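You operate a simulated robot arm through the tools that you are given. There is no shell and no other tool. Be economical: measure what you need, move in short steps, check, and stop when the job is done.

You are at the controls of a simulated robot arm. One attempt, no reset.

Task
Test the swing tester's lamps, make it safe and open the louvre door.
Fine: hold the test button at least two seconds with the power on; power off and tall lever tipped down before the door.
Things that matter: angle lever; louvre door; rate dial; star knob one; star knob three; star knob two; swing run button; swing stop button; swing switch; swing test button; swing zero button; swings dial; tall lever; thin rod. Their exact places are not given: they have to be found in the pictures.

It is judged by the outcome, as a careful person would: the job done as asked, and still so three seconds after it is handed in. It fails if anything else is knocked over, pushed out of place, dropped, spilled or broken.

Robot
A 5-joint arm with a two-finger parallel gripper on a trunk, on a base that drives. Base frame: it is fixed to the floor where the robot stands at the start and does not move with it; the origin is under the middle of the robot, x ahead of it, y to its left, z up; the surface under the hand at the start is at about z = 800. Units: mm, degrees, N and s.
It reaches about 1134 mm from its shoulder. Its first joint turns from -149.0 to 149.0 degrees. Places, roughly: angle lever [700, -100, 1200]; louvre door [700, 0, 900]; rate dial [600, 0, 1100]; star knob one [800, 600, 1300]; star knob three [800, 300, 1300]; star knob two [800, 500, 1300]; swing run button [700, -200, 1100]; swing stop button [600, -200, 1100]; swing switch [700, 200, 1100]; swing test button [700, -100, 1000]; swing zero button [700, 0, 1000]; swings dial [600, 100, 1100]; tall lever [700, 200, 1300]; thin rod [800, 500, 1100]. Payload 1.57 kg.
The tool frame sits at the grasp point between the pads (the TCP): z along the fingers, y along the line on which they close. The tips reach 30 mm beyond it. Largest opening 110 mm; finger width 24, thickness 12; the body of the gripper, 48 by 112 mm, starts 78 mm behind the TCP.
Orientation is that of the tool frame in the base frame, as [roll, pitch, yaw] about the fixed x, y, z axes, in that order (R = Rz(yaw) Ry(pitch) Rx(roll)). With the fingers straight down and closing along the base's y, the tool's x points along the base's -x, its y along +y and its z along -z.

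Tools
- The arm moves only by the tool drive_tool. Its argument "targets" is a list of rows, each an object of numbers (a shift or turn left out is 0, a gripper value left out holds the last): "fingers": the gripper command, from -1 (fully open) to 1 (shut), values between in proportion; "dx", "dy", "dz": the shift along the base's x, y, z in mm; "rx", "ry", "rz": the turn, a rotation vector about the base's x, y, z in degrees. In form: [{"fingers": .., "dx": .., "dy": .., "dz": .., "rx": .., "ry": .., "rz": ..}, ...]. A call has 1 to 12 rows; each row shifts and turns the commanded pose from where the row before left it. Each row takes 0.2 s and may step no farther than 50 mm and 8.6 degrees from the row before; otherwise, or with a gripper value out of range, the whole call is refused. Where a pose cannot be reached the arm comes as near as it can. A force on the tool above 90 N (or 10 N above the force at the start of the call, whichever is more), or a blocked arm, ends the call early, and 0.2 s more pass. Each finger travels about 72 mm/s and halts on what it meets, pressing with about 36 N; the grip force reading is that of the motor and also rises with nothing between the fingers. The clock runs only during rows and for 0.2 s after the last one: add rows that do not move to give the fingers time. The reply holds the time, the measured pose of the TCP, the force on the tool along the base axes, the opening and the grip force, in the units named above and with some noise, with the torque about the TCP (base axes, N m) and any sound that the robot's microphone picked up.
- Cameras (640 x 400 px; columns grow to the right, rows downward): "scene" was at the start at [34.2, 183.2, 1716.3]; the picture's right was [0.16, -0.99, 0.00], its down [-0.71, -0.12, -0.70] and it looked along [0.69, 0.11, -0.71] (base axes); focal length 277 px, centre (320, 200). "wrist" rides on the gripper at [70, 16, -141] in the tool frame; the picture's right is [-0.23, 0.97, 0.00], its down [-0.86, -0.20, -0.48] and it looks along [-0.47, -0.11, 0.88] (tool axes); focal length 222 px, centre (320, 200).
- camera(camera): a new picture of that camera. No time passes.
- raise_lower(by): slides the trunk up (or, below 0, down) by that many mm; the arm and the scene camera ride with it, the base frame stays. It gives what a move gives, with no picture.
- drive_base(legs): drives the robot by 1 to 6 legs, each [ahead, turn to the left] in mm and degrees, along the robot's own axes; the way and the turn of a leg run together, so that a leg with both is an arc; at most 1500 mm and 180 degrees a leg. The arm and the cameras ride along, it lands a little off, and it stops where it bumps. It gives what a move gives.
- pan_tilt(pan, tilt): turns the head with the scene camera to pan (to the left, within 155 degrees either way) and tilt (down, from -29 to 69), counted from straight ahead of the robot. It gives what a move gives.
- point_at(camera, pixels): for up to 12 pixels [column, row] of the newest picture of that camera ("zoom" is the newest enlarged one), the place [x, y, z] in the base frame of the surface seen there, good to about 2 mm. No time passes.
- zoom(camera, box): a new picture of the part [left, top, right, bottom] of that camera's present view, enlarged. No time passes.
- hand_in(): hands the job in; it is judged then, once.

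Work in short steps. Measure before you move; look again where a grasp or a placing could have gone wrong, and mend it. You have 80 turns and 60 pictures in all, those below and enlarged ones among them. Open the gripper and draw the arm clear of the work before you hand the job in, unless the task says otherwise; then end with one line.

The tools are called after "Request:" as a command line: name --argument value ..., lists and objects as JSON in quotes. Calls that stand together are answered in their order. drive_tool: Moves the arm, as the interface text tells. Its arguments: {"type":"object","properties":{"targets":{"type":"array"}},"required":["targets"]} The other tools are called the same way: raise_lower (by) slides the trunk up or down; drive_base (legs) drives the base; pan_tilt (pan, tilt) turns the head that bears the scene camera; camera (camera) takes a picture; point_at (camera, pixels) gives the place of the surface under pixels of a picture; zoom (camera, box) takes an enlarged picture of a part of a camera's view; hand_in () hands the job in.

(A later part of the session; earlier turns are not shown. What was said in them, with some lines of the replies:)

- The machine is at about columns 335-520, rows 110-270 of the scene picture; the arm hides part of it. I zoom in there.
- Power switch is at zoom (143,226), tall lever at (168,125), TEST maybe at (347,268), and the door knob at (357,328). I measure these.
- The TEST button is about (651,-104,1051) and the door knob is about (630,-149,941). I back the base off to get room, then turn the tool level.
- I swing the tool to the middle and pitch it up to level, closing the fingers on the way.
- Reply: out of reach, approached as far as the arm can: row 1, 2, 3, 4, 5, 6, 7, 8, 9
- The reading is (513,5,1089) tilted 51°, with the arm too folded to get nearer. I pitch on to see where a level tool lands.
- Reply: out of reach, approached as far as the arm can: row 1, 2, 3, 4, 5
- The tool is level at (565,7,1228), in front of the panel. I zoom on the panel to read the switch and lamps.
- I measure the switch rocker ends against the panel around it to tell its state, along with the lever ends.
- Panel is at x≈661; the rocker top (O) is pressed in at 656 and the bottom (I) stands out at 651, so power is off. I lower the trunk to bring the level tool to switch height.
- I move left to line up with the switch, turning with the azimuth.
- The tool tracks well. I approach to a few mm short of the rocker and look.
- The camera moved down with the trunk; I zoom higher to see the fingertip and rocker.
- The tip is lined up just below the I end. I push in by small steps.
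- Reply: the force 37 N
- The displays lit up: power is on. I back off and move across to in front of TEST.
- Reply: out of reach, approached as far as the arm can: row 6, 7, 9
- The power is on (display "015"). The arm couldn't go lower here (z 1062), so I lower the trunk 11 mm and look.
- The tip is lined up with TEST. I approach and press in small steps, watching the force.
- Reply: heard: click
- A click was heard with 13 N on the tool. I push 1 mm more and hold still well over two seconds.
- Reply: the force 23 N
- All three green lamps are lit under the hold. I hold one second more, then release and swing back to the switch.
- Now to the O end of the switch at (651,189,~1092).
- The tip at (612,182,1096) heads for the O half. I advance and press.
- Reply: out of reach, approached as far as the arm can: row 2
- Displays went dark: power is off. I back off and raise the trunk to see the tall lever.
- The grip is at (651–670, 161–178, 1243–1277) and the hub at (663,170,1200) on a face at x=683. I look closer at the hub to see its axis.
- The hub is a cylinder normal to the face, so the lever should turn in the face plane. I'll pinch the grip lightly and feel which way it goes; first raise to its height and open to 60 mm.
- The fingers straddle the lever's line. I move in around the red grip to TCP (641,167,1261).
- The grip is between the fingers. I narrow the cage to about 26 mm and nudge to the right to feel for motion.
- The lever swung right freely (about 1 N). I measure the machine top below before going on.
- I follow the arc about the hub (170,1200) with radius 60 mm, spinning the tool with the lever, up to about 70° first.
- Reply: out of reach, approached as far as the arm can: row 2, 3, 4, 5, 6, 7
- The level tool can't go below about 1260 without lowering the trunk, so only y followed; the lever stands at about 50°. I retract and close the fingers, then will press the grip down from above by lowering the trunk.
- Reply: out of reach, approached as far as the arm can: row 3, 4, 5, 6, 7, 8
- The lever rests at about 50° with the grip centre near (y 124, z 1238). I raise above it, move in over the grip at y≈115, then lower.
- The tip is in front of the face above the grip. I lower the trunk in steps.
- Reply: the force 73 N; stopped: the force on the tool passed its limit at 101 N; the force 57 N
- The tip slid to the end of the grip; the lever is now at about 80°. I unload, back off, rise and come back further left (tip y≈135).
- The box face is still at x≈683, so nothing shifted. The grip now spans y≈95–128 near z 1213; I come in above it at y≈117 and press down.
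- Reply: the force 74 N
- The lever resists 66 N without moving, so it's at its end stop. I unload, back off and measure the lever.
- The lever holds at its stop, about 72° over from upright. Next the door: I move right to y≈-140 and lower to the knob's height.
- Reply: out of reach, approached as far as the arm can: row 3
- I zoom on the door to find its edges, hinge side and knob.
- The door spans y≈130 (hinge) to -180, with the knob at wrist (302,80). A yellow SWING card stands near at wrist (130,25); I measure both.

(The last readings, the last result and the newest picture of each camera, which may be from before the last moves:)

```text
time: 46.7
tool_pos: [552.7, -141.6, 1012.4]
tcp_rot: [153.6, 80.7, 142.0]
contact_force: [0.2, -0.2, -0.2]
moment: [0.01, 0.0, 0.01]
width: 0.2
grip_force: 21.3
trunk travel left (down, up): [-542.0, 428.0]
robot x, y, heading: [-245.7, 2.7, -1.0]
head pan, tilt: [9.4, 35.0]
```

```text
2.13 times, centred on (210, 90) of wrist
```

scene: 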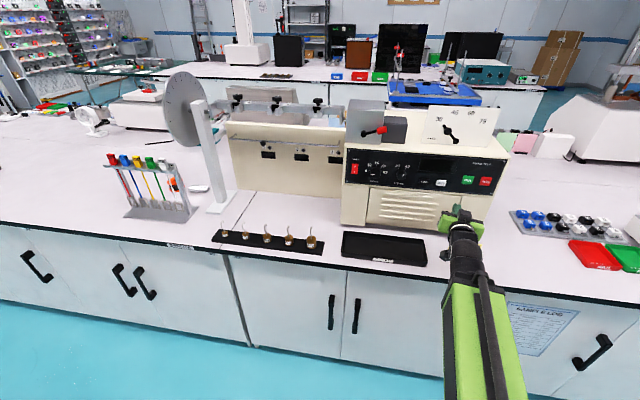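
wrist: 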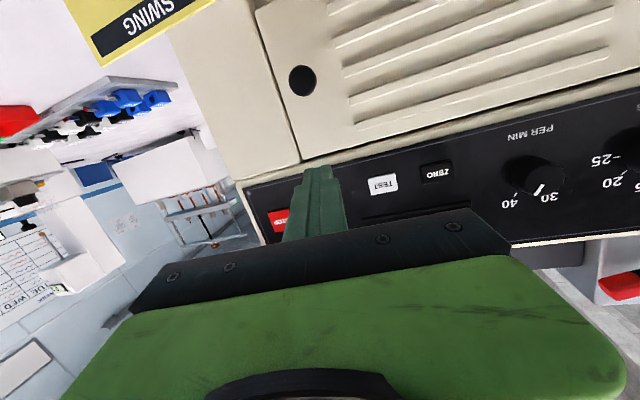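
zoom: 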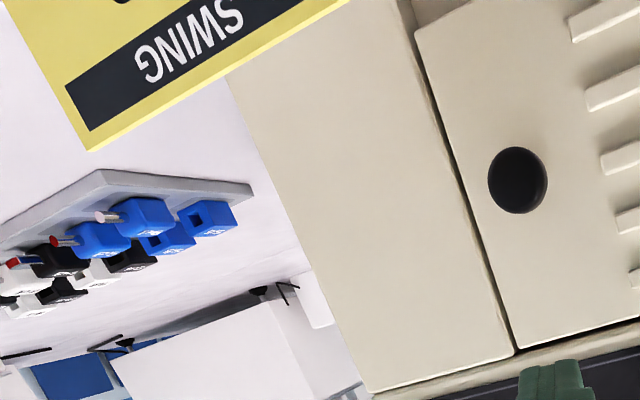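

The knob's face is at (629,-151,930), 25 mm proud of the door. The card (top ≈893, x≈538) might lie within the door's sweep, so I lift the arm clear and look at it squarely.

Request:
drive_tool --targets '[{"dy": 45, "rz": 3, "dx": -3}, {"dy": 45, "rz": 3}, {"dy": 45, "rz": 3}, {"dy": 45, "rz": 3}, {"dy": 45, "rz": 3}, {"dy": 45, "rz": 3}, {}]'

Request:
pan_tilt --pan -12 --tilt 40

Request:
camera --camera "scene"

```text
time: 48.3
tool_pos: [562.3, 129.4, 1012.0]
tcp_rot: [153.7, 80.6, 160.0]
contact_force: [-0.7, -0.3, 0.0]
moment: [0.03, 0.03, -0.04]
width: 0.0
grip_force: 21.3
out of reach, approached as far as the arm can: row 1, 2
trunk travel left (down, up): [-542.0, 428.0]
robot x, y, heading: [-247.5, -2.5, -0.6]
head pan, tilt: [9.4, 35.0]
```

```text
time: 49.2
tool_pos: [561.5, 130.8, 1011.8]
tcp_rot: [153.6, 80.7, 159.9]
contact_force: [-0.3, 0.2, 0.7]
moment: [-0.01, -0.03, 0.01]
width: 0.0
grip_force: 21.5
trunk travel left (down, up): [-542.0, 428.0]
robot x, y, heading: [-246.2, -1.1, -0.8]
head pan, tilt: [-12.0, 40.0]
```

```text
24 pictures are left
```

scene: 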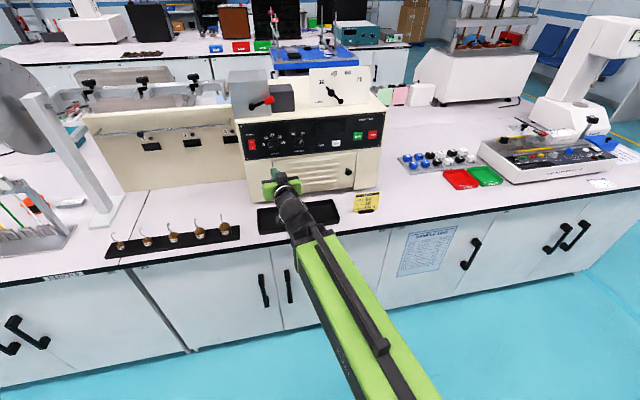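

Request:
zoom --camera "scene" --box '[300, 150, 400, 220]'

Request:
point_at --camera "zoom" --pixels '[[310, 240], [445, 240], [325, 330], [440, 320], [380, 250], [380, 345], [352, 130], [352, 105], [385, 175], [340, 190], [250, 325], [300, 120]]'

```text
5.71 times, centred on (350, 185) of scene
```

zoom: 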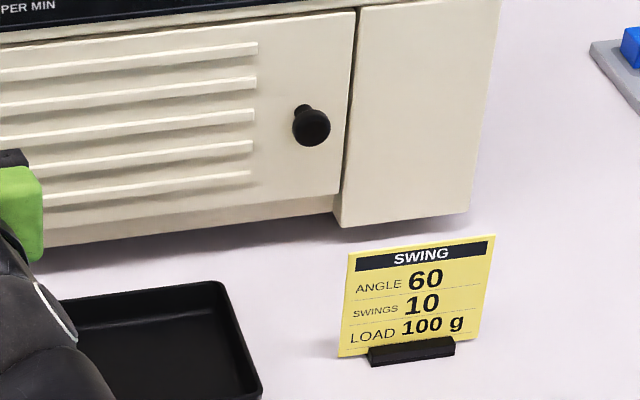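

```text
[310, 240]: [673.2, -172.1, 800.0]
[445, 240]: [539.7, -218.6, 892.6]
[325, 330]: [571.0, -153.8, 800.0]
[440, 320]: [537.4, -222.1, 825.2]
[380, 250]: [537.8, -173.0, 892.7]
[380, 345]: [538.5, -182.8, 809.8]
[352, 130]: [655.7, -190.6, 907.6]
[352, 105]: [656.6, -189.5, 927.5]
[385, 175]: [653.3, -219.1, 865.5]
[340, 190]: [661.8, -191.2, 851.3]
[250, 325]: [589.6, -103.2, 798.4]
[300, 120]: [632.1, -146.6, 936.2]
```

The card's left edge is at about (538,-152), and the door's swing edge may come close to it. I measure door edges and card edge precisely with a tight zoom.

Request:
zoom --camera "scene" --box '[345, 155, 375, 215]'

Request:
point_at --camera "zoom" --pixels '[[320, 190], [323, 250], [318, 290], [300, 330], [318, 340], [330, 240], [300, 10], [322, 20], [330, 20], [337, 20], [292, 165], [305, 165]]'

```text
6.67 times, centred on (360, 185) of scene
```

zoom: 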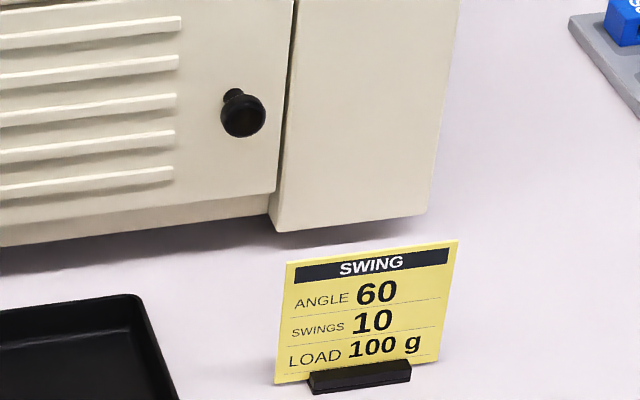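

```text
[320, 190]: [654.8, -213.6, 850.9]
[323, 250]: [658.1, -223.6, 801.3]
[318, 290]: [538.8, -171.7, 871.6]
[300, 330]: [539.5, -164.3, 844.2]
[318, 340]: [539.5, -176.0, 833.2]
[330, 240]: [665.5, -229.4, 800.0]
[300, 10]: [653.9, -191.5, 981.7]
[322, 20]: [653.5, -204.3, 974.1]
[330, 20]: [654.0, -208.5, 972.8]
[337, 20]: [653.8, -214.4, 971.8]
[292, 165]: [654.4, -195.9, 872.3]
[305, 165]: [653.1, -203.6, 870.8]
```

Request:
point_at --camera "zoom" --pixels '[[289, 266], [286, 290], [281, 330], [277, 375], [275, 185], [281, 150], [288, 80], [272, 193], [274, 205], [278, 210], [285, 120], [150, 205]]'

```text
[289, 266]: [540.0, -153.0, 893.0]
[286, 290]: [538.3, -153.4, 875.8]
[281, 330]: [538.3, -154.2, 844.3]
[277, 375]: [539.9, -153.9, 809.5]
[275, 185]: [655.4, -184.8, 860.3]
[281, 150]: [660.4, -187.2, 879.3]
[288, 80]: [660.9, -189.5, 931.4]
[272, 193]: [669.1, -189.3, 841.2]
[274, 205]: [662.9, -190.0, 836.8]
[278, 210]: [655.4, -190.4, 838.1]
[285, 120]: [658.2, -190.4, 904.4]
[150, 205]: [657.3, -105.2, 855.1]
```

Card left edge is y=-153 at x=539; the door edge (y=-186, radius ≈316, bottom z≈853) would pass x=539 at y≈-161, so it would catch the 893-high card by about 8 mm. I'll shift the card right a little with a pinch, open the door, then put it back in its exact place. First raise and turn the tool down over the right side.

Request:
raise_lower --by 150

Request:
drive_tool --targets '[{"dy": -46, "rz": -3.2}, {"dy": -46, "rz": -3.2}, {"dy": -46, "rz": -3.2}, {"dy": -46, "rz": -3.2}, {"dy": -46, "rz": -3.2}, {"dy": -46, "rz": -3.2}, {"dy": -46, "rz": -3.2}, {}]'

Request:
drive_tool --targets '[{"rx": 1.9, "ry": 8.2}, {"rx": 1.9, "ry": 8.2}, {"rx": 1.9, "ry": 8.2}, {"rx": 1.9, "ry": 8.2}, {"rx": 1.9, "ry": 8.2}, {"rx": 1.9, "ry": 8.2}, {"rx": 1.9, "ry": 8.2}, {"rx": 1.9, "ry": 8.2}, {"rx": 1.9, "ry": 8.2}, {}]'

```text
time: 50.9
tool_pos: [560.8, 129.3, 1162.6]
tcp_rot: [153.5, 80.7, 160.0]
contact_force: [0.2, 0.5, 0.6]
moment: [0.0, -0.02, 0.0]
width: 0.0
grip_force: 21.3
trunk travel left (down, up): [-692.0, 278.0]
robot x, y, heading: [-248.2, 4.6, -0.9]
head pan, tilt: [-12.0, 40.0]
```

```text
time: 52.7
tool_pos: [560.7, -189.8, 1161.5]
tcp_rot: [154.0, 80.5, 137.9]
contact_force: [0.5, 0.2, -0.2]
moment: [0.0, -0.03, 0.0]
width: 0.0
grip_force: 21.1
trunk travel left (down, up): [-692.0, 278.0]
robot x, y, heading: [-240.0, -1.6, -1.0]
head pan, tilt: [-12.0, 40.0]
```

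```text
time: 54.9
tool_pos: [561.8, -192.7, 961.3]
tcp_rot: [-177.9, 6.0, 162.4]
contact_force: [-0.8, 0.1, 0.1]
moment: [0.04, 0.02, -0.01]
width: 0.0
grip_force: 21.5
out of reach, approached as far as the arm can: row 1, 2, 3, 4, 5, 6, 7, 8, 9
trunk travel left (down, up): [-692.0, 278.0]
robot x, y, heading: [-244.1, 1.0, -0.8]
head pan, tilt: [-12.0, 40.0]
```

Now the tool hangs almost straight down at (562,-193,961). I raise 30 mm, then spin about 72° so that the fingers close along x, open to about 50 mm and centre over the card.

Request:
raise_lower --by 30

Request:
drive_tool --targets '[{"rx": 1.6, "ry": 5.8, "dx": -10}, {"fingers": 0.1, "rz": -8.1, "dx": -10, "dy": -4}, {"rz": -8.1}, {"rz": -8.1}, {"rz": -8.1}, {"rz": -8.1}, {"rz": -8.1}, {"rz": -8.1}, {"rz": -8.1}, {"rz": -8.1}, {}]'

Request:
zoom --camera "scene" --box '[300, 130, 420, 260]'

```text
time: 55.7
tool_pos: [561.3, -192.9, 990.1]
tcp_rot: [-178.0, 6.1, 162.3]
contact_force: [0.4, 0.0, 1.3]
moment: [0.0, 0.0, -0.01]
width: 0.0
grip_force: 21.5
trunk travel left (down, up): [-722.0, 248.0]
robot x, y, heading: [-245.9, -2.6, -1.1]
head pan, tilt: [-12.0, 40.0]
```

```text
time: 58.1
tool_pos: [541.1, -197.0, 990.3]
tcp_rot: [-177.5, 0.0, 89.2]
contact_force: [-0.2, -0.2, 0.6]
moment: [0.01, 0.02, -0.01]
width: 49.5
grip_force: 0.0
trunk travel left (down, up): [-722.0, 248.0]
robot x, y, heading: [-243.2, -0.3, -0.8]
head pan, tilt: [-12.0, 40.0]
```

```text
3.08 times, centred on (360, 195) of scene
```

zoom: 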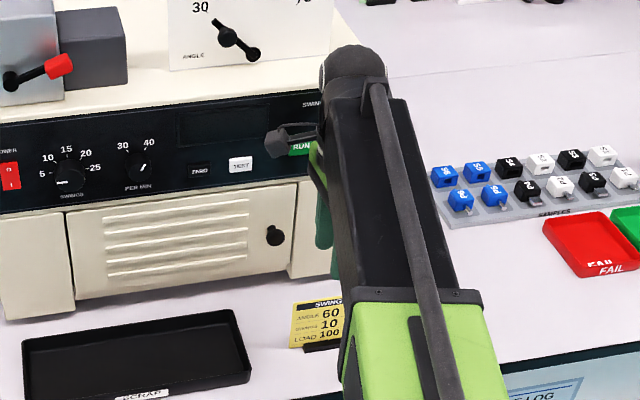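

The fingers straddle the card line at x≈541, y≈-197. I lower 90 mm so the tips go 23 mm below the card's top edge.

Request:
raise_lower --by -60

Request:
camera --camera "wrist"

```text
time: 59.1
tool_pos: [541.7, -196.0, 929.0]
tcp_rot: [-177.6, 0.0, 89.5]
contact_force: [0.5, -0.3, -0.6]
moment: [0.03, 0.0, -0.04]
width: 49.5
grip_force: 0.0
trunk travel left (down, up): [-662.0, 308.0]
robot x, y, heading: [-245.5, -2.4, -1.2]
head pan, tilt: [-12.0, 40.0]
```

```text
20 pictures are left
```

wrist: 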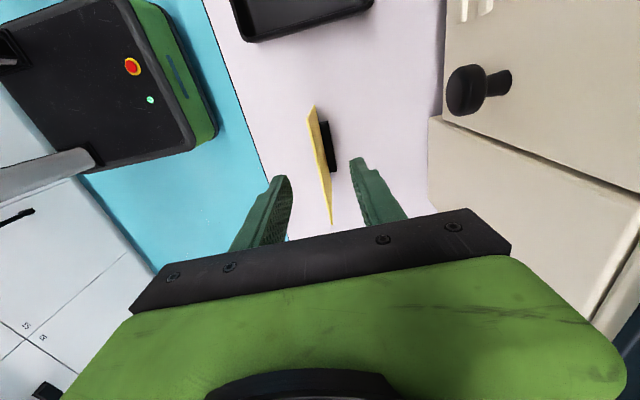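

The card is between the fingers. I lower 30 mm, centre 2 mm nearer, and close on it.

Request:
raise_lower --by -30

Request:
drive_tool --targets '[{"dx": -2}, {"fingers": 0.6}, {"fingers": 0.85}, {"fingers": 1}, {}, {}]'

Request:
camera --camera "wrist"

```text
time: 59.8
tool_pos: [541.2, -196.7, 898.9]
tcp_rot: [-177.6, 0.1, 89.5]
contact_force: [-0.2, 0.6, 0.5]
moment: [0.06, 0.0, 0.02]
width: 49.3
grip_force: 0.0
trunk travel left (down, up): [-632.0, 338.0]
robot x, y, heading: [-247.2, -0.8, -0.7]
head pan, tilt: [-12.0, 40.0]
```

```text
time: 61.2
tool_pos: [539.5, -196.2, 898.8]
tcp_rot: [-177.6, 0.0, 89.4]
contact_force: [4.8, -0.5, 0.8]
moment: [-0.04, -0.29, -0.04]
width: 0.0
grip_force: 22.1
trunk travel left (down, up): [-632.0, 338.0]
robot x, y, heading: [-245.2, 0.1, -0.9]
head pan, tilt: [-12.0, 40.0]
```

```text
19 pictures are left
```

wrist: 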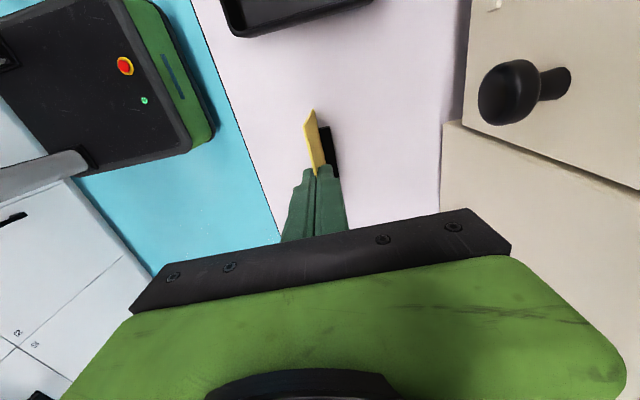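

The card is thin and seems pinched (4.8 N sideways). I lift 4 mm, shift 25 mm to the right, lower 4 mm, and look before releasing.

Request:
drive_tool --targets '[{"dz": 4}, {"dy": -12}, {"dy": -13}, {}, {"dz": -4}, {}]'

Request:
camera --camera "wrist"

```text
time: 62.6
tool_pos: [538.2, -222.5, 900.6]
tcp_rot: [-177.6, 0.1, 89.5]
contact_force: [4.4, -0.3, 0.5]
moment: [0.02, -0.38, -0.1]
width: 0.0
grip_force: 21.4
out of reach, approached as far as the arm can: row 1, 5
trunk travel left (down, up): [-632.0, 338.0]
robot x, y, heading: [-246.5, 1.7, -0.8]
head pan, tilt: [-12.0, 40.0]
```

```text
18 pictures are left
```

wrist: 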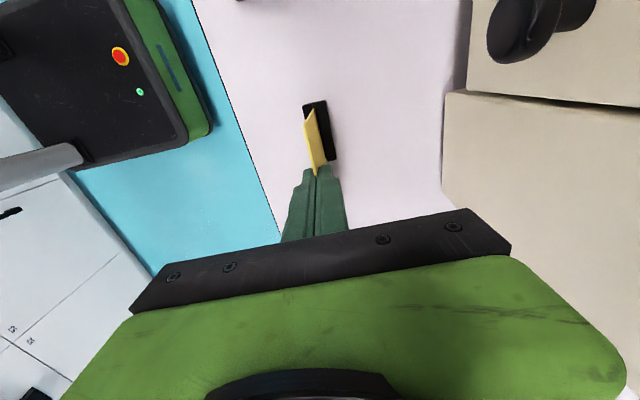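

The block's image moved with the table while the card stayed with the fingers, so the card may be sliding in its holder. I check with the scene camera.

Request:
zoom --camera "scene" --box '[320, 165, 400, 235]'

```text
5.71 times, centred on (360, 200) of scene
```

zoom: 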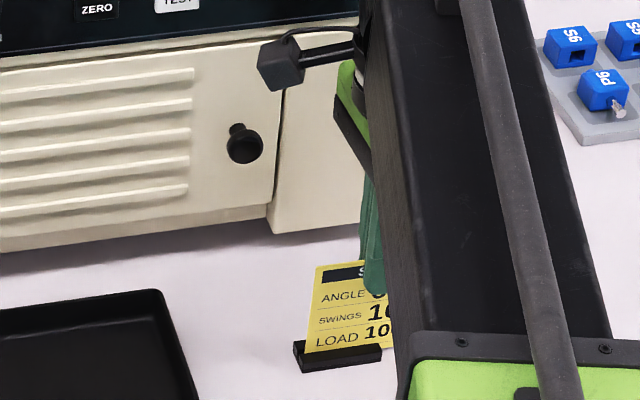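

The holder stayed and the card slid to the right in its slot; the low block is under the door's path anyway. I measure the card's left edge and block.

Request:
point_at --camera "zoom" --pixels '[[321, 272], [314, 310], [309, 345], [298, 350], [330, 358], [378, 352], [350, 325]]'

```text
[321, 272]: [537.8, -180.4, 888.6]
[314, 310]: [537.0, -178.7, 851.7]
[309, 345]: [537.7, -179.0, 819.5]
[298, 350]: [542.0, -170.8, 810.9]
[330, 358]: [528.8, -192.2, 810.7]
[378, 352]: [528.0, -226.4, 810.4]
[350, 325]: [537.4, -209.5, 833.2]
```

The card's left edge is now at y=-179, clear of the sweep by 18 mm, still upright in its holder. I open the fingers and raise straight up.

Request:
drive_tool --targets '[{"fingers": 0.5}, {"fingers": 0.3}, {}, {}]'

Request:
raise_lower --by 120

Request:
drive_tool --targets '[{"rz": 8.3, "dx": -5}, {"rz": 8.3, "dx": -5, "dy": 10}, {"rz": 8.3, "dx": -5, "dy": 10}, {"rz": 8.3, "dx": -5, "dy": 10}, {"rz": 8.3, "dx": -5, "dy": 10}, {"rz": 8.3, "dx": -5, "dy": 10}, {"rz": 8.3, "dx": -5, "dy": 10}, {"rz": 8.3, "dx": -5, "dy": 10}, {"rz": 8.3}, {"rz": 4}, {}]'

```text
time: 63.6
tool_pos: [537.4, -221.5, 899.2]
tcp_rot: [-177.6, 0.0, 89.5]
contact_force: [0.4, -0.5, 0.4]
moment: [0.0, 0.01, 0.0]
width: 38.6
grip_force: 0.0
trunk travel left (down, up): [-632.0, 338.0]
robot x, y, heading: [-245.7, 4.7, -0.8]
head pan, tilt: [-12.0, 40.0]
```

```text
time: 65.1
tool_pos: [538.4, -222.3, 1018.5]
tcp_rot: [-177.6, 0.0, 89.6]
contact_force: [0.1, -0.9, 0.3]
moment: [-0.03, -0.03, -0.02]
width: 38.6
grip_force: 0.0
trunk travel left (down, up): [-752.0, 218.0]
robot x, y, heading: [-248.0, -2.4, -0.8]
head pan, tilt: [-12.0, 40.0]
```

```text
time: 67.5
tool_pos: [497.1, -151.7, 1020.1]
tcp_rot: [-177.6, 0.1, 168.1]
contact_force: [-0.7, -0.5, 0.0]
moment: [-0.01, 0.02, -0.03]
width: 38.7
grip_force: 0.0
trunk travel left (down, up): [-752.0, 218.0]
robot x, y, heading: [-244.2, 2.4, -0.8]
head pan, tilt: [-12.0, 40.0]
```

Now I tilt the tool to about 45° in its radial plane and see where it lands.

Request:
drive_tool --targets '[{"rx": -1.7, "ry": -8.3, "dx": 8}, {"rx": -1.7, "ry": -8.3, "dx": 8}, {"rx": -1.7, "ry": -8.3, "dx": 8}, {"rx": -1.7, "ry": -8.3, "dx": 8}, {"rx": -1.7, "ry": -8.3, "dx": 8}, {}]'

Request:
zoom --camera "scene" --box '[290, 110, 410, 230]'

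```text
time: 68.9
tool_pos: [538.0, -152.3, 1080.7]
tcp_rot: [-177.9, 42.3, 168.1]
contact_force: [0.1, -0.6, 0.3]
moment: [0.0, 0.0, -0.04]
width: 38.5
grip_force: 0.1
out of reach, approached as far as the arm can: row 2, 3, 4, 5
trunk travel left (down, up): [-752.0, 218.0]
robot x, y, heading: [-246.3, 6.0, -0.7]
head pan, tilt: [-12.0, 40.0]
```

```text
3.33 times, centred on (350, 170) of scene
```

zoom: 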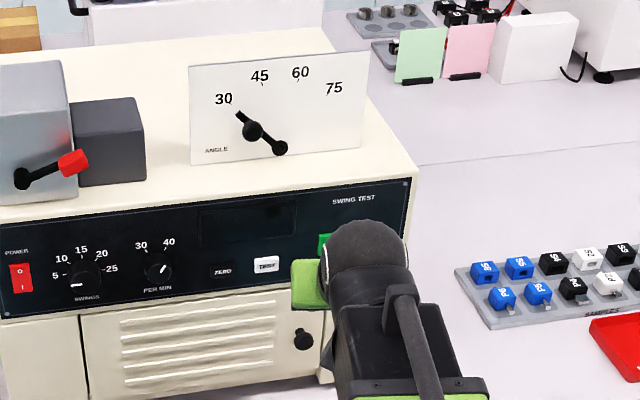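

I lower to knob height (TCP z≈946) and line up in y.

Request:
raise_lower --by -134

Request:
drive_tool --targets '[{"dy": 17, "rz": 1.2, "dx": 15}, {"dx": 15, "dy": -3}, {}]'

Request:
camera --camera "wrist"

```text
time: 70.5
tool_pos: [536.9, -152.9, 946.9]
tcp_rot: [-178.0, 42.3, 168.1]
contact_force: [0.0, 0.2, -0.2]
moment: [0.01, -0.01, -0.01]
width: 38.5
grip_force: 0.1
trunk travel left (down, up): [-618.0, 352.0]
robot x, y, heading: [-245.9, 2.8, -1.0]
head pan, tilt: [-12.0, 40.0]
```

```text
time: 71.3
tool_pos: [566.6, -138.5, 947.6]
tcp_rot: [-177.9, 42.5, 169.3]
contact_force: [-0.5, 0.4, 0.1]
moment: [0.0, -0.02, 0.05]
width: 38.3
grip_force: 0.1
trunk travel left (down, up): [-618.0, 352.0]
robot x, y, heading: [-249.7, 0.5, -0.8]
head pan, tilt: [-12.0, 40.0]
```

```text
15 pictures are left
```

wrist: 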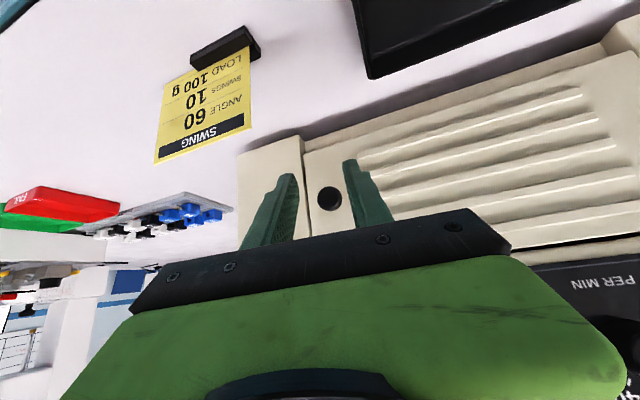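

The knob lies between the fingers. I advance 50 mm along the tool's heading and close.

Request:
drive_tool --targets '[{"dx": 25, "dy": -4}, {"dx": 25, "dy": -4}, {}, {"fingers": 1}, {}, {}]'

Request:
camera --camera "wrist"

```text
time: 72.7
tool_pos: [615.3, -146.5, 948.3]
tcp_rot: [-177.9, 42.4, 169.3]
contact_force: [-1.8, -4.2, 0.8]
moment: [-0.12, -0.07, 0.15]
width: 26.9
grip_force: 37.3
trunk travel left (down, up): [-618.0, 352.0]
robot x, y, heading: [-250.7, 1.2, -1.0]
head pan, tilt: [-12.0, 40.0]
```

```text
14 pictures are left
```

wrist: 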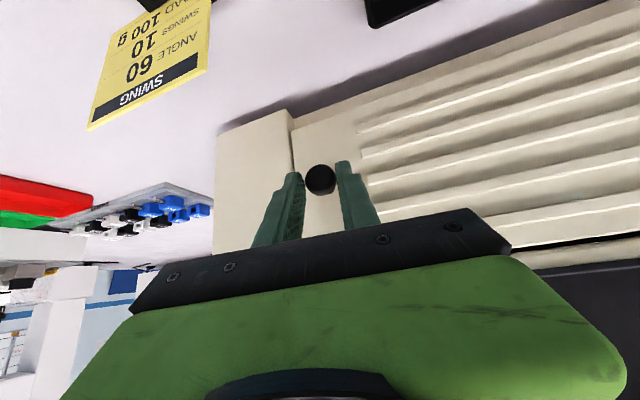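

The knob is held (27 mm, 37 N). I pull along its arc, about 40 mm.

Request:
drive_tool --targets '[{"dx": -5, "dy": 0.5}, {"dx": -5, "dy": 0.7}, {"dx": -10, "dy": 1.5}, {"dx": -10, "dy": 2}, {"dx": -10, "dy": 2.3}, {}]'

Request:
camera --camera "wrist"

```text
time: 74.1
tool_pos: [576.5, -140.7, 947.9]
tcp_rot: [-178.0, 42.3, 169.3]
contact_force: [-3.8, -11.2, 1.6]
moment: [-0.31, 0.02, 0.01]
width: 26.0
grip_force: 37.1
trunk travel left (down, up): [-618.0, 352.0]
robot x, y, heading: [-249.1, 0.2, -0.9]
head pan, tilt: [-12.0, 40.0]
```

```text
13 pictures are left
```

wrist: 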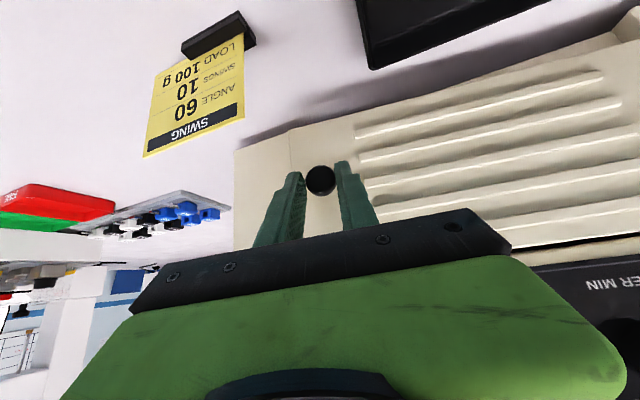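

The door follows with low force. I keep pulling along the arc to about 20°.

Request:
drive_tool --targets '[{"dx": -9.4, "dy": 2.5}, {"dx": -9.4, "dy": 2.8}, {"dx": -9.4, "dy": 3}, {"dx": -9.1, "dy": 3.4}, {"dx": -9.1, "dy": 3.8}, {"dx": -9.1, "dy": 4.1}, {}]'

Request:
camera --camera "wrist"

```text
time: 75.7
tool_pos: [520.0, -119.3, 947.7]
tcp_rot: [-177.9, 42.5, 169.2]
contact_force: [-6.8, -13.7, 0.3]
moment: [-0.24, 0.16, -0.39]
width: 26.3
grip_force: 36.9
trunk travel left (down, up): [-618.0, 352.0]
robot x, y, heading: [-245.6, 4.1, -1.0]
head pan, tilt: [-12.0, 40.0]
```

```text
12 pictures are left
```

wrist: 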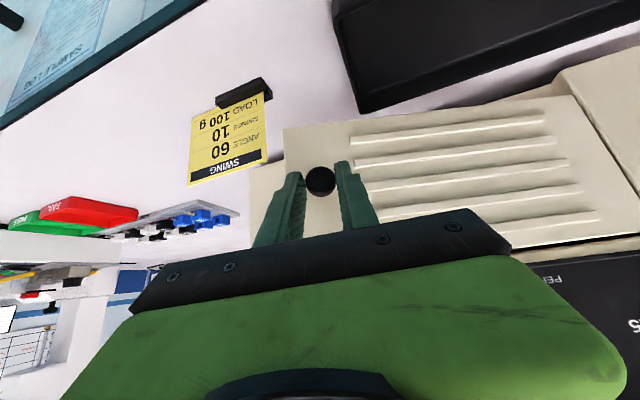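

Door is at about 20° and the card is still clear. I go on along the arc to about 32°.

Request:
drive_tool --targets '[{"dx": -8.6, "dy": 4.4, "rz": 0.3}, {"dx": -8.6, "dy": 4.7, "rz": 0.3}, {"dx": -8.6, "dy": 4.9, "rz": 0.3}, {"dx": -8.1, "dy": 5.3, "rz": 0.3}, {"dx": -8.1, "dy": 5.6, "rz": 0.3}, {"dx": -8.1, "dy": 5.8, "rz": 0.3}, {}]'

```text
time: 77.3
tool_pos: [477.6, -96.8, 948.4]
tcp_rot: [-177.5, 42.2, 171.1]
contact_force: [-34.5, -50.9, 3.4]
moment: [-0.51, 0.76, -1.87]
width: 26.0
grip_force: 37.6
out of reach, approached as far as the arm can: row 6
trunk travel left (down, up): [-618.0, 352.0]
robot x, y, heading: [-247.6, 2.2, -1.0]
head pan, tilt: [-12.0, 40.0]
```

Force has risen to 60 N as the pads twist on the knob (door ≈30°). I let go, back off and rise, to push the door from inside with the tool pointing down.

Request:
drive_tool --targets '[{"fingers": 0.2}, {}, {"dx": -20, "dz": 20}, {"dx": -20, "dz": 20}, {}]'

Request:
raise_lower --by 180

Request:
drive_tool --targets '[{"fingers": 1, "rx": 1, "ry": 8.4, "dx": 20}, {"rx": 1, "ry": 8.4, "dx": 20}, {"rx": 1, "ry": 8.4, "dx": 20}, {"rx": 1, "ry": 8.4, "dx": 20}, {"rx": 1, "ry": 8.2, "dx": 20}, {}]'

Request:
camera --camera "scene"

```text
time: 78.5
tool_pos: [480.5, -89.6, 946.6]
tcp_rot: [-177.9, 42.3, 171.1]
contact_force: [0.2, 0.9, 0.2]
moment: [0.0, 0.0, 0.01]
width: 44.1
grip_force: 0.1
out of reach, approached as far as the arm can: row 3, 4
trunk travel left (down, up): [-618.0, 352.0]
robot x, y, heading: [-244.3, 1.4, -1.1]
head pan, tilt: [-12.0, 40.0]
```

```text
time: 80.5
tool_pos: [481.2, -90.6, 1126.8]
tcp_rot: [-177.9, 42.3, 171.1]
contact_force: [-0.2, -0.4, 0.8]
moment: [0.01, -0.01, -0.03]
width: 43.9
grip_force: 0.1
trunk travel left (down, up): [-798.0, 172.0]
robot x, y, heading: [-246.0, -0.9, -1.2]
head pan, tilt: [-12.0, 40.0]
```

```text
time: 81.9
tool_pos: [583.1, -89.5, 1066.3]
tcp_rot: [-176.5, 0.2, 171.6]
contact_force: [-0.1, 1.0, -0.2]
moment: [-0.01, 0.0, 0.03]
width: 0.0
grip_force: 21.3
out of reach, approached as far as the arm can: row 1, 2, 3, 4, 5
trunk travel left (down, up): [-798.0, 172.0]
robot x, y, heading: [-249.3, 2.5, -0.9]
head pan, tilt: [-12.0, 40.0]
```

```text
11 pictures are left
```

scene: 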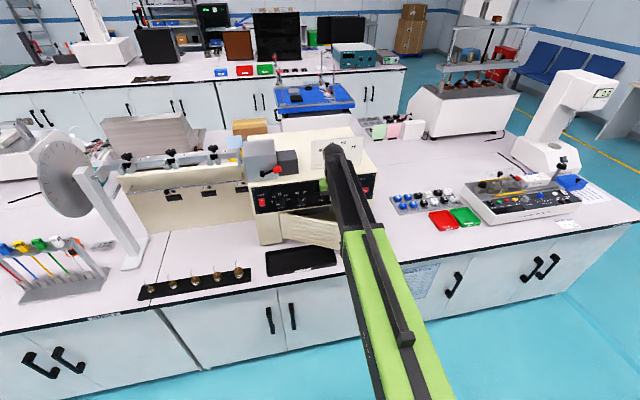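

I check door angle and clearance with the wrist camera.

Request:
camera --camera "wrist"

```text
10 pictures are left
```

wrist: 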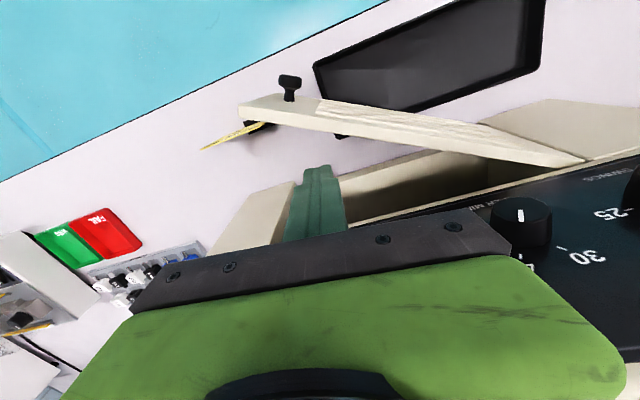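

The door stands about 30° open and the finger is over the opening behind it. I measure the door's top edge.

Request:
point_at --camera "wrist" --pixels '[[245, 108], [300, 118], [370, 128], [430, 138], [520, 155], [570, 160], [290, 84], [240, 122], [207, 147]]'

```text
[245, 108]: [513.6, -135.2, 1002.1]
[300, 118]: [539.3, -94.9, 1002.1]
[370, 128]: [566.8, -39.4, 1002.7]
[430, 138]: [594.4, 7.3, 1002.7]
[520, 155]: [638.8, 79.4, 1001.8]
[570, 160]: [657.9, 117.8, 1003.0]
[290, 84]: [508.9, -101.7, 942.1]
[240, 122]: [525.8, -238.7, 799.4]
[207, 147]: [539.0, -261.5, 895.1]
```

Door top is z≈1002 and the angle 29.7°. I lower the finger behind it (body stays above the top) and push round the hinge (661,131).

Request:
raise_lower --by -98

Request:
drive_tool --targets '[{"dx": -17, "dy": 7, "rz": 0.5}, {"dx": -14.6, "dy": 7.2, "rz": 0.5}, {"dx": -14.1, "dy": 8.1, "rz": 0.5}, {"dx": -13.6, "dy": 9.1, "rz": 0.5}, {"dx": -12.8, "dy": 10.1, "rz": 0.5}, {"dx": -12.1, "dy": 10.9, "rz": 0.5}, {"dx": -11.4, "dy": 11.7, "rz": 0.5}, {"dx": -10.5, "dy": 12.5, "rz": 0.5}, {}]'

Request:
camera --camera "wrist"

```text
time: 83.3
tool_pos: [584.0, -91.2, 968.7]
tcp_rot: [-176.4, 0.3, 171.6]
contact_force: [-0.1, -0.2, 0.6]
moment: [0.0, 0.03, 0.03]
width: 0.1
grip_force: 21.4
trunk travel left (down, up): [-700.0, 270.0]
robot x, y, heading: [-248.1, 3.8, -1.0]
head pan, tilt: [-12.0, 40.0]
```

```text
time: 85.3
tool_pos: [477.6, -14.5, 966.3]
tcp_rot: [-176.4, 0.1, 175.6]
contact_force: [-0.1, -0.1, -0.8]
moment: [0.05, 0.01, 0.02]
width: 0.0
grip_force: 21.8
trunk travel left (down, up): [-700.0, 270.0]
robot x, y, heading: [-246.3, -1.9, -0.8]
head pan, tilt: [-12.0, 40.0]
```

```text
9 pictures are left
```

wrist: 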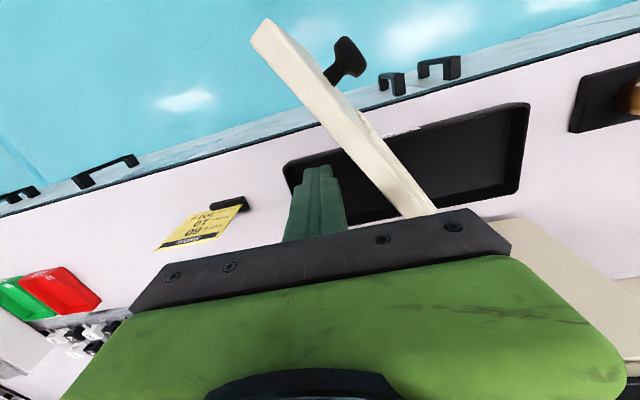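

The door swings freely, about 60° now. I continue the arc to about 88°.

Request:
drive_tool --targets '[{"dx": -9.5, "dy": 13.2, "rz": 0.8}, {"dx": -8.7, "dy": 13.9, "rz": 0.8}, {"dx": -7.6, "dy": 14.4, "rz": 0.8}, {"dx": -6.7, "dy": 14.9, "rz": 0.8}, {"dx": -5.6, "dy": 15.3, "rz": 0.8}, {"dx": -4.5, "dy": 15.7, "rz": 0.8}, {"dx": -3.3, "dy": 15.9, "rz": 0.8}, {}]'

Request:
camera --camera "wrist"

Request:
point_at --camera "wrist" --pixels '[[300, 60], [340, 120], [400, 190]]'

```text
time: 87.1
tool_pos: [431.5, 89.5, 967.6]
tcp_rot: [-176.5, 0.2, -178.7]
contact_force: [0.0, 0.3, 0.6]
moment: [0.0, -0.05, 0.03]
width: 0.0
grip_force: 21.9
trunk travel left (down, up): [-700.0, 270.0]
robot x, y, heading: [-249.9, -0.4, -1.0]
head pan, tilt: [-12.0, 40.0]
```

```text
8 pictures are left
```

wrist: 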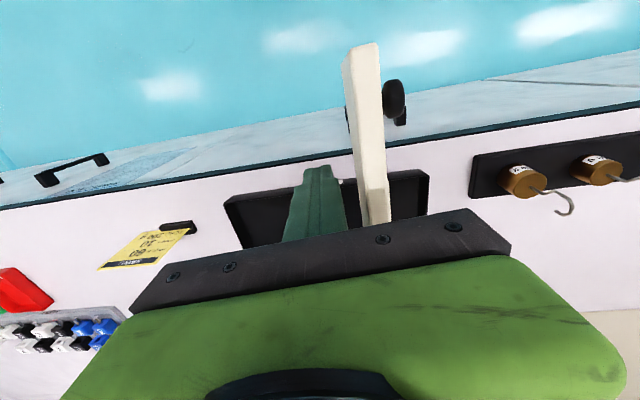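

```text
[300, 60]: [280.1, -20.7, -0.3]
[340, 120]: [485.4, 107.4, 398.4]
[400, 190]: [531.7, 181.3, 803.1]
```

The door is nearly at right angles. I move the finger away from it, rise, and go back to the card, spinning to close along x again.

Request:
drive_tool --targets '[{"dy": -30, "rz": -2}, {"dy": -40, "rz": -2}, {"dy": -40, "rz": -2}, {}]'

Request:
raise_lower --by 65

Request:
drive_tool --targets '[{"dy": -45, "dx": 20, "rz": -7, "fingers": 0.1}, {"dy": -45, "dx": 20, "rz": -8}, {"dy": -45, "dx": 20, "rz": -8}, {"dy": -45, "dx": 20, "rz": -8}, {"dy": -25, "dx": 26, "rz": -8}, {"rz": -8.3}, {"rz": -8.3}, {"rz": -8.3}, {"rz": -8.3}, {"rz": -8.3}, {"rz": -5}, {}]'

```text
time: 88.1
tool_pos: [431.0, -20.9, 968.7]
tcp_rot: [-176.4, 0.1, 175.1]
contact_force: [-0.4, 0.6, -0.8]
moment: [0.03, -0.02, -0.02]
width: 0.0
grip_force: 21.4
trunk travel left (down, up): [-700.0, 270.0]
robot x, y, heading: [-246.2, -0.4, -1.1]
head pan, tilt: [-12.0, 40.0]
```

```text
time: 89.1
tool_pos: [430.2, -20.2, 1032.0]
tcp_rot: [-176.4, 0.1, 175.2]
contact_force: [-0.5, 0.2, 0.5]
moment: [0.02, -0.03, -0.02]
width: 0.2
grip_force: 21.4
trunk travel left (down, up): [-765.0, 205.0]
robot x, y, heading: [-245.6, -0.0, -1.0]
head pan, tilt: [-12.0, 40.0]
```

```text
time: 91.7
tool_pos: [536.4, -224.0, 1032.6]
tcp_rot: [-176.5, 0.2, 89.6]
contact_force: [0.2, -0.1, 0.5]
moment: [-0.01, 0.01, -0.01]
width: 49.7
grip_force: 0.1
out of reach, approached as far as the arm can: row 2, 7
trunk travel left (down, up): [-765.0, 205.0]
robot x, y, heading: [-245.1, 3.0, -1.0]
head pan, tilt: [-12.0, 40.0]
```

I'm over the card at (536,-224) and lower most of the way, then look through the wrist camera.

Request:
drive_tool --targets '[{"dx": 1.5, "dy": 1.5}, {}]'

Request:
raise_lower --by -100

Request:
camera --camera "wrist"

```text
time: 92.3
tool_pos: [539.4, -221.0, 1031.5]
tcp_rot: [-176.4, 0.3, 89.7]
contact_force: [-0.6, 0.0, -0.1]
moment: [0.0, 0.0, 0.02]
width: 49.6
grip_force: 0.1
trunk travel left (down, up): [-765.0, 205.0]
robot x, y, heading: [-247.3, 2.0, -0.8]
head pan, tilt: [-12.0, 40.0]
```

```text
time: 93.6
tool_pos: [539.0, -222.1, 932.3]
tcp_rot: [-176.4, 0.2, 89.6]
contact_force: [1.0, 0.6, 0.7]
moment: [-0.01, 0.02, -0.04]
width: 49.7
grip_force: 0.1
trunk travel left (down, up): [-665.0, 305.0]
robot x, y, heading: [-245.2, 0.4, -0.6]
head pan, tilt: [-12.0, 40.0]
```

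```text
7 pictures are left
```

wrist: 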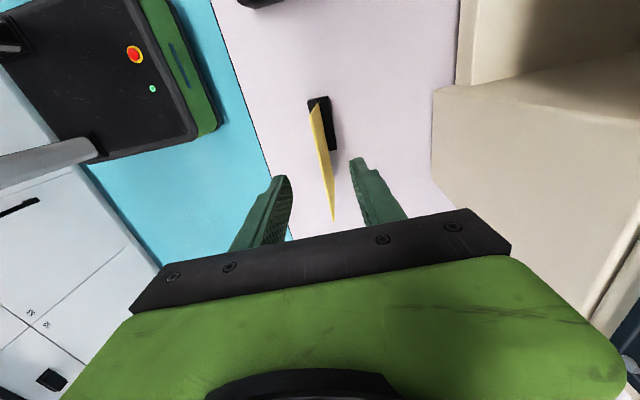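

The card is between the fingers. I lower to 899, close, and slide it back +26 mm.

Request:
raise_lower --by -33

Request:
drive_tool --targets '[{"dx": -0.5}, {"fingers": 0.6}, {"fingers": 0.85}, {"fingers": 1}, {}, {}, {"dy": 13}, {"dy": 13}, {}]'

Request:
zoom --camera "scene" --box '[320, 165, 400, 235]'

```text
time: 94.4
tool_pos: [539.7, -223.3, 900.0]
tcp_rot: [-176.4, 0.1, 89.7]
contact_force: [-0.5, 0.2, -0.3]
moment: [-0.03, -0.02, 0.03]
width: 49.4
grip_force: 0.1
trunk travel left (down, up): [-632.0, 338.0]
robot x, y, heading: [-248.7, -2.2, -1.1]
head pan, tilt: [-12.0, 40.0]
```

```text
time: 96.4
tool_pos: [536.9, -196.2, 899.2]
tcp_rot: [-176.5, 0.1, 89.7]
contact_force: [6.5, -2.2, 2.2]
moment: [-0.12, -0.58, -0.16]
width: 0.0
grip_force: 21.2
trunk travel left (down, up): [-632.0, 338.0]
robot x, y, heading: [-247.4, 3.4, -0.9]
head pan, tilt: [-12.0, 40.0]
```

```text
5.71 times, centred on (360, 200) of scene
```

zoom: 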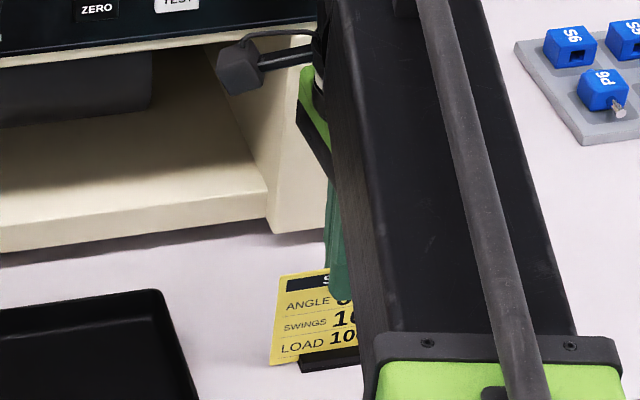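

Request:
point_at --camera "zoom" --pixels '[[284, 285], [279, 310], [274, 345], [305, 367], [350, 358]]'

```text
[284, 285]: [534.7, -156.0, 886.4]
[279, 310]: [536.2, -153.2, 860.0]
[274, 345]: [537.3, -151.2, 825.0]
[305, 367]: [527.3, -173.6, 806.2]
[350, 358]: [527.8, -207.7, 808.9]
```

The card's left edge is back at y≈-153. I release, rise and draw the arm back for a final look.

Request:
drive_tool --targets '[{"fingers": 0.6}, {"fingers": 0.3}, {}, {}]'

Request:
raise_lower --by 130

Request:
drive_tool --targets '[{"dx": -40, "dy": -20, "fingers": -1}, {"dx": -40, "dy": -30}, {"dx": -40, "dy": -40}, {"dy": -40}, {}]'

Request:
camera --camera "scene"

```text
time: 97.4
tool_pos: [537.5, -196.4, 899.8]
tcp_rot: [-176.5, 0.3, 89.7]
contact_force: [-0.2, -0.1, -0.1]
moment: [0.02, -0.02, 0.0]
width: 38.6
grip_force: 0.0
trunk travel left (down, up): [-632.0, 338.0]
robot x, y, heading: [-248.4, 4.2, -1.1]
head pan, tilt: [-12.0, 40.0]
```

```text
time: 99.0
tool_pos: [537.0, -196.1, 1030.0]
tcp_rot: [-176.4, 0.2, 89.7]
contact_force: [0.0, 0.5, 0.2]
moment: [0.02, -0.01, 0.02]
width: 38.6
grip_force: 0.2
trunk travel left (down, up): [-762.0, 208.0]
robot x, y, heading: [-247.2, -1.4, -1.1]
head pan, tilt: [-12.0, 40.0]
```

```text
refused: row 3 steps farther than a row can; nothing moved
```

```text
5 pictures are left
```

scene: 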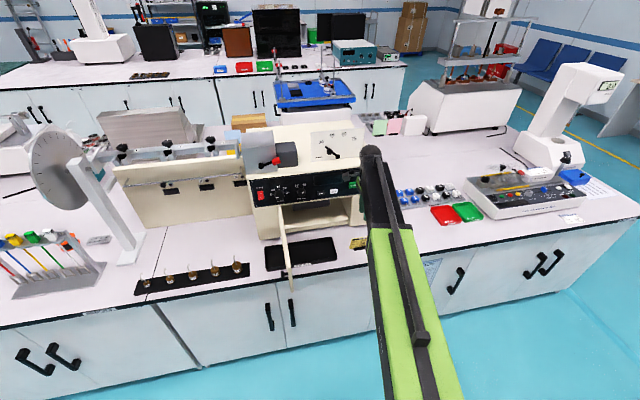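

The move was refused for step size; I repeat with smaller steps, then zoom for the final check.

Request:
drive_tool --targets '[{"dx": -35, "dy": -15, "fingers": -1}, {"dx": -35, "dy": -30}, {"dx": -30, "dy": -35}, {"dx": -20, "dy": -40}, {"dy": -40}, {}]'

Request:
zoom --camera "scene" --box '[235, 120, 385, 280]'

Request:
zoom --camera "scene" --box '[320, 205, 400, 265]'

```text
time: 100.4
tool_pos: [413.8, -357.9, 1029.2]
tcp_rot: [-176.5, 0.2, 89.6]
contact_force: [0.2, 0.2, 0.1]
moment: [-0.03, -0.01, 0.01]
width: 110.0
grip_force: 0.1
trunk travel left (down, up): [-762.0, 208.0]
robot x, y, heading: [-246.7, 1.7, -1.0]
head pan, tilt: [-12.0, 40.0]
```

```text
2.50 times, centred on (310, 200) of scene
```

zoom: 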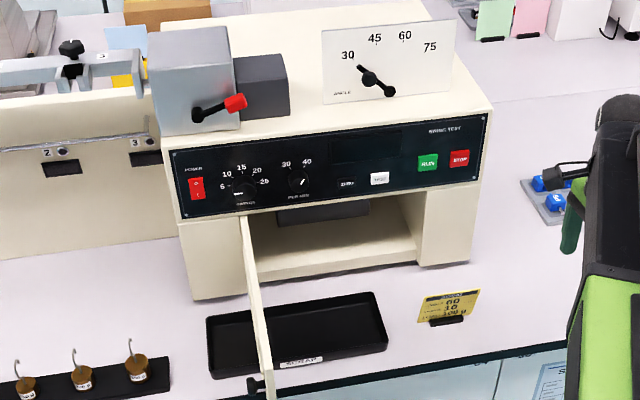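

```text
6.67 times, centred on (360, 235) of scene
```

zoom: 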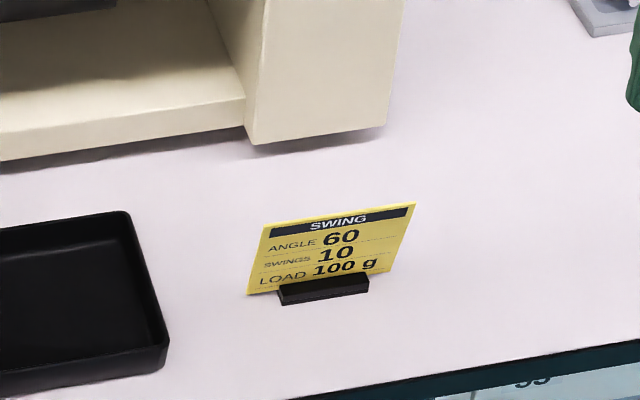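

Everything checks: power off (displays dark), lever at its down stop, door about 90° open, and the card back upright in its place. The arm is clear with the gripper open, so I hand in.

Request:
hand_in

```text
The job is handed in.
```

I held TEST for over two seconds with the power on and all three lamps lit. I then switched the power off, tipped the tall lever to its stop (about 72° from upright), and opened the louvre door about 90°; the SWING card was in the door's way, so I slid it aside and put it back.
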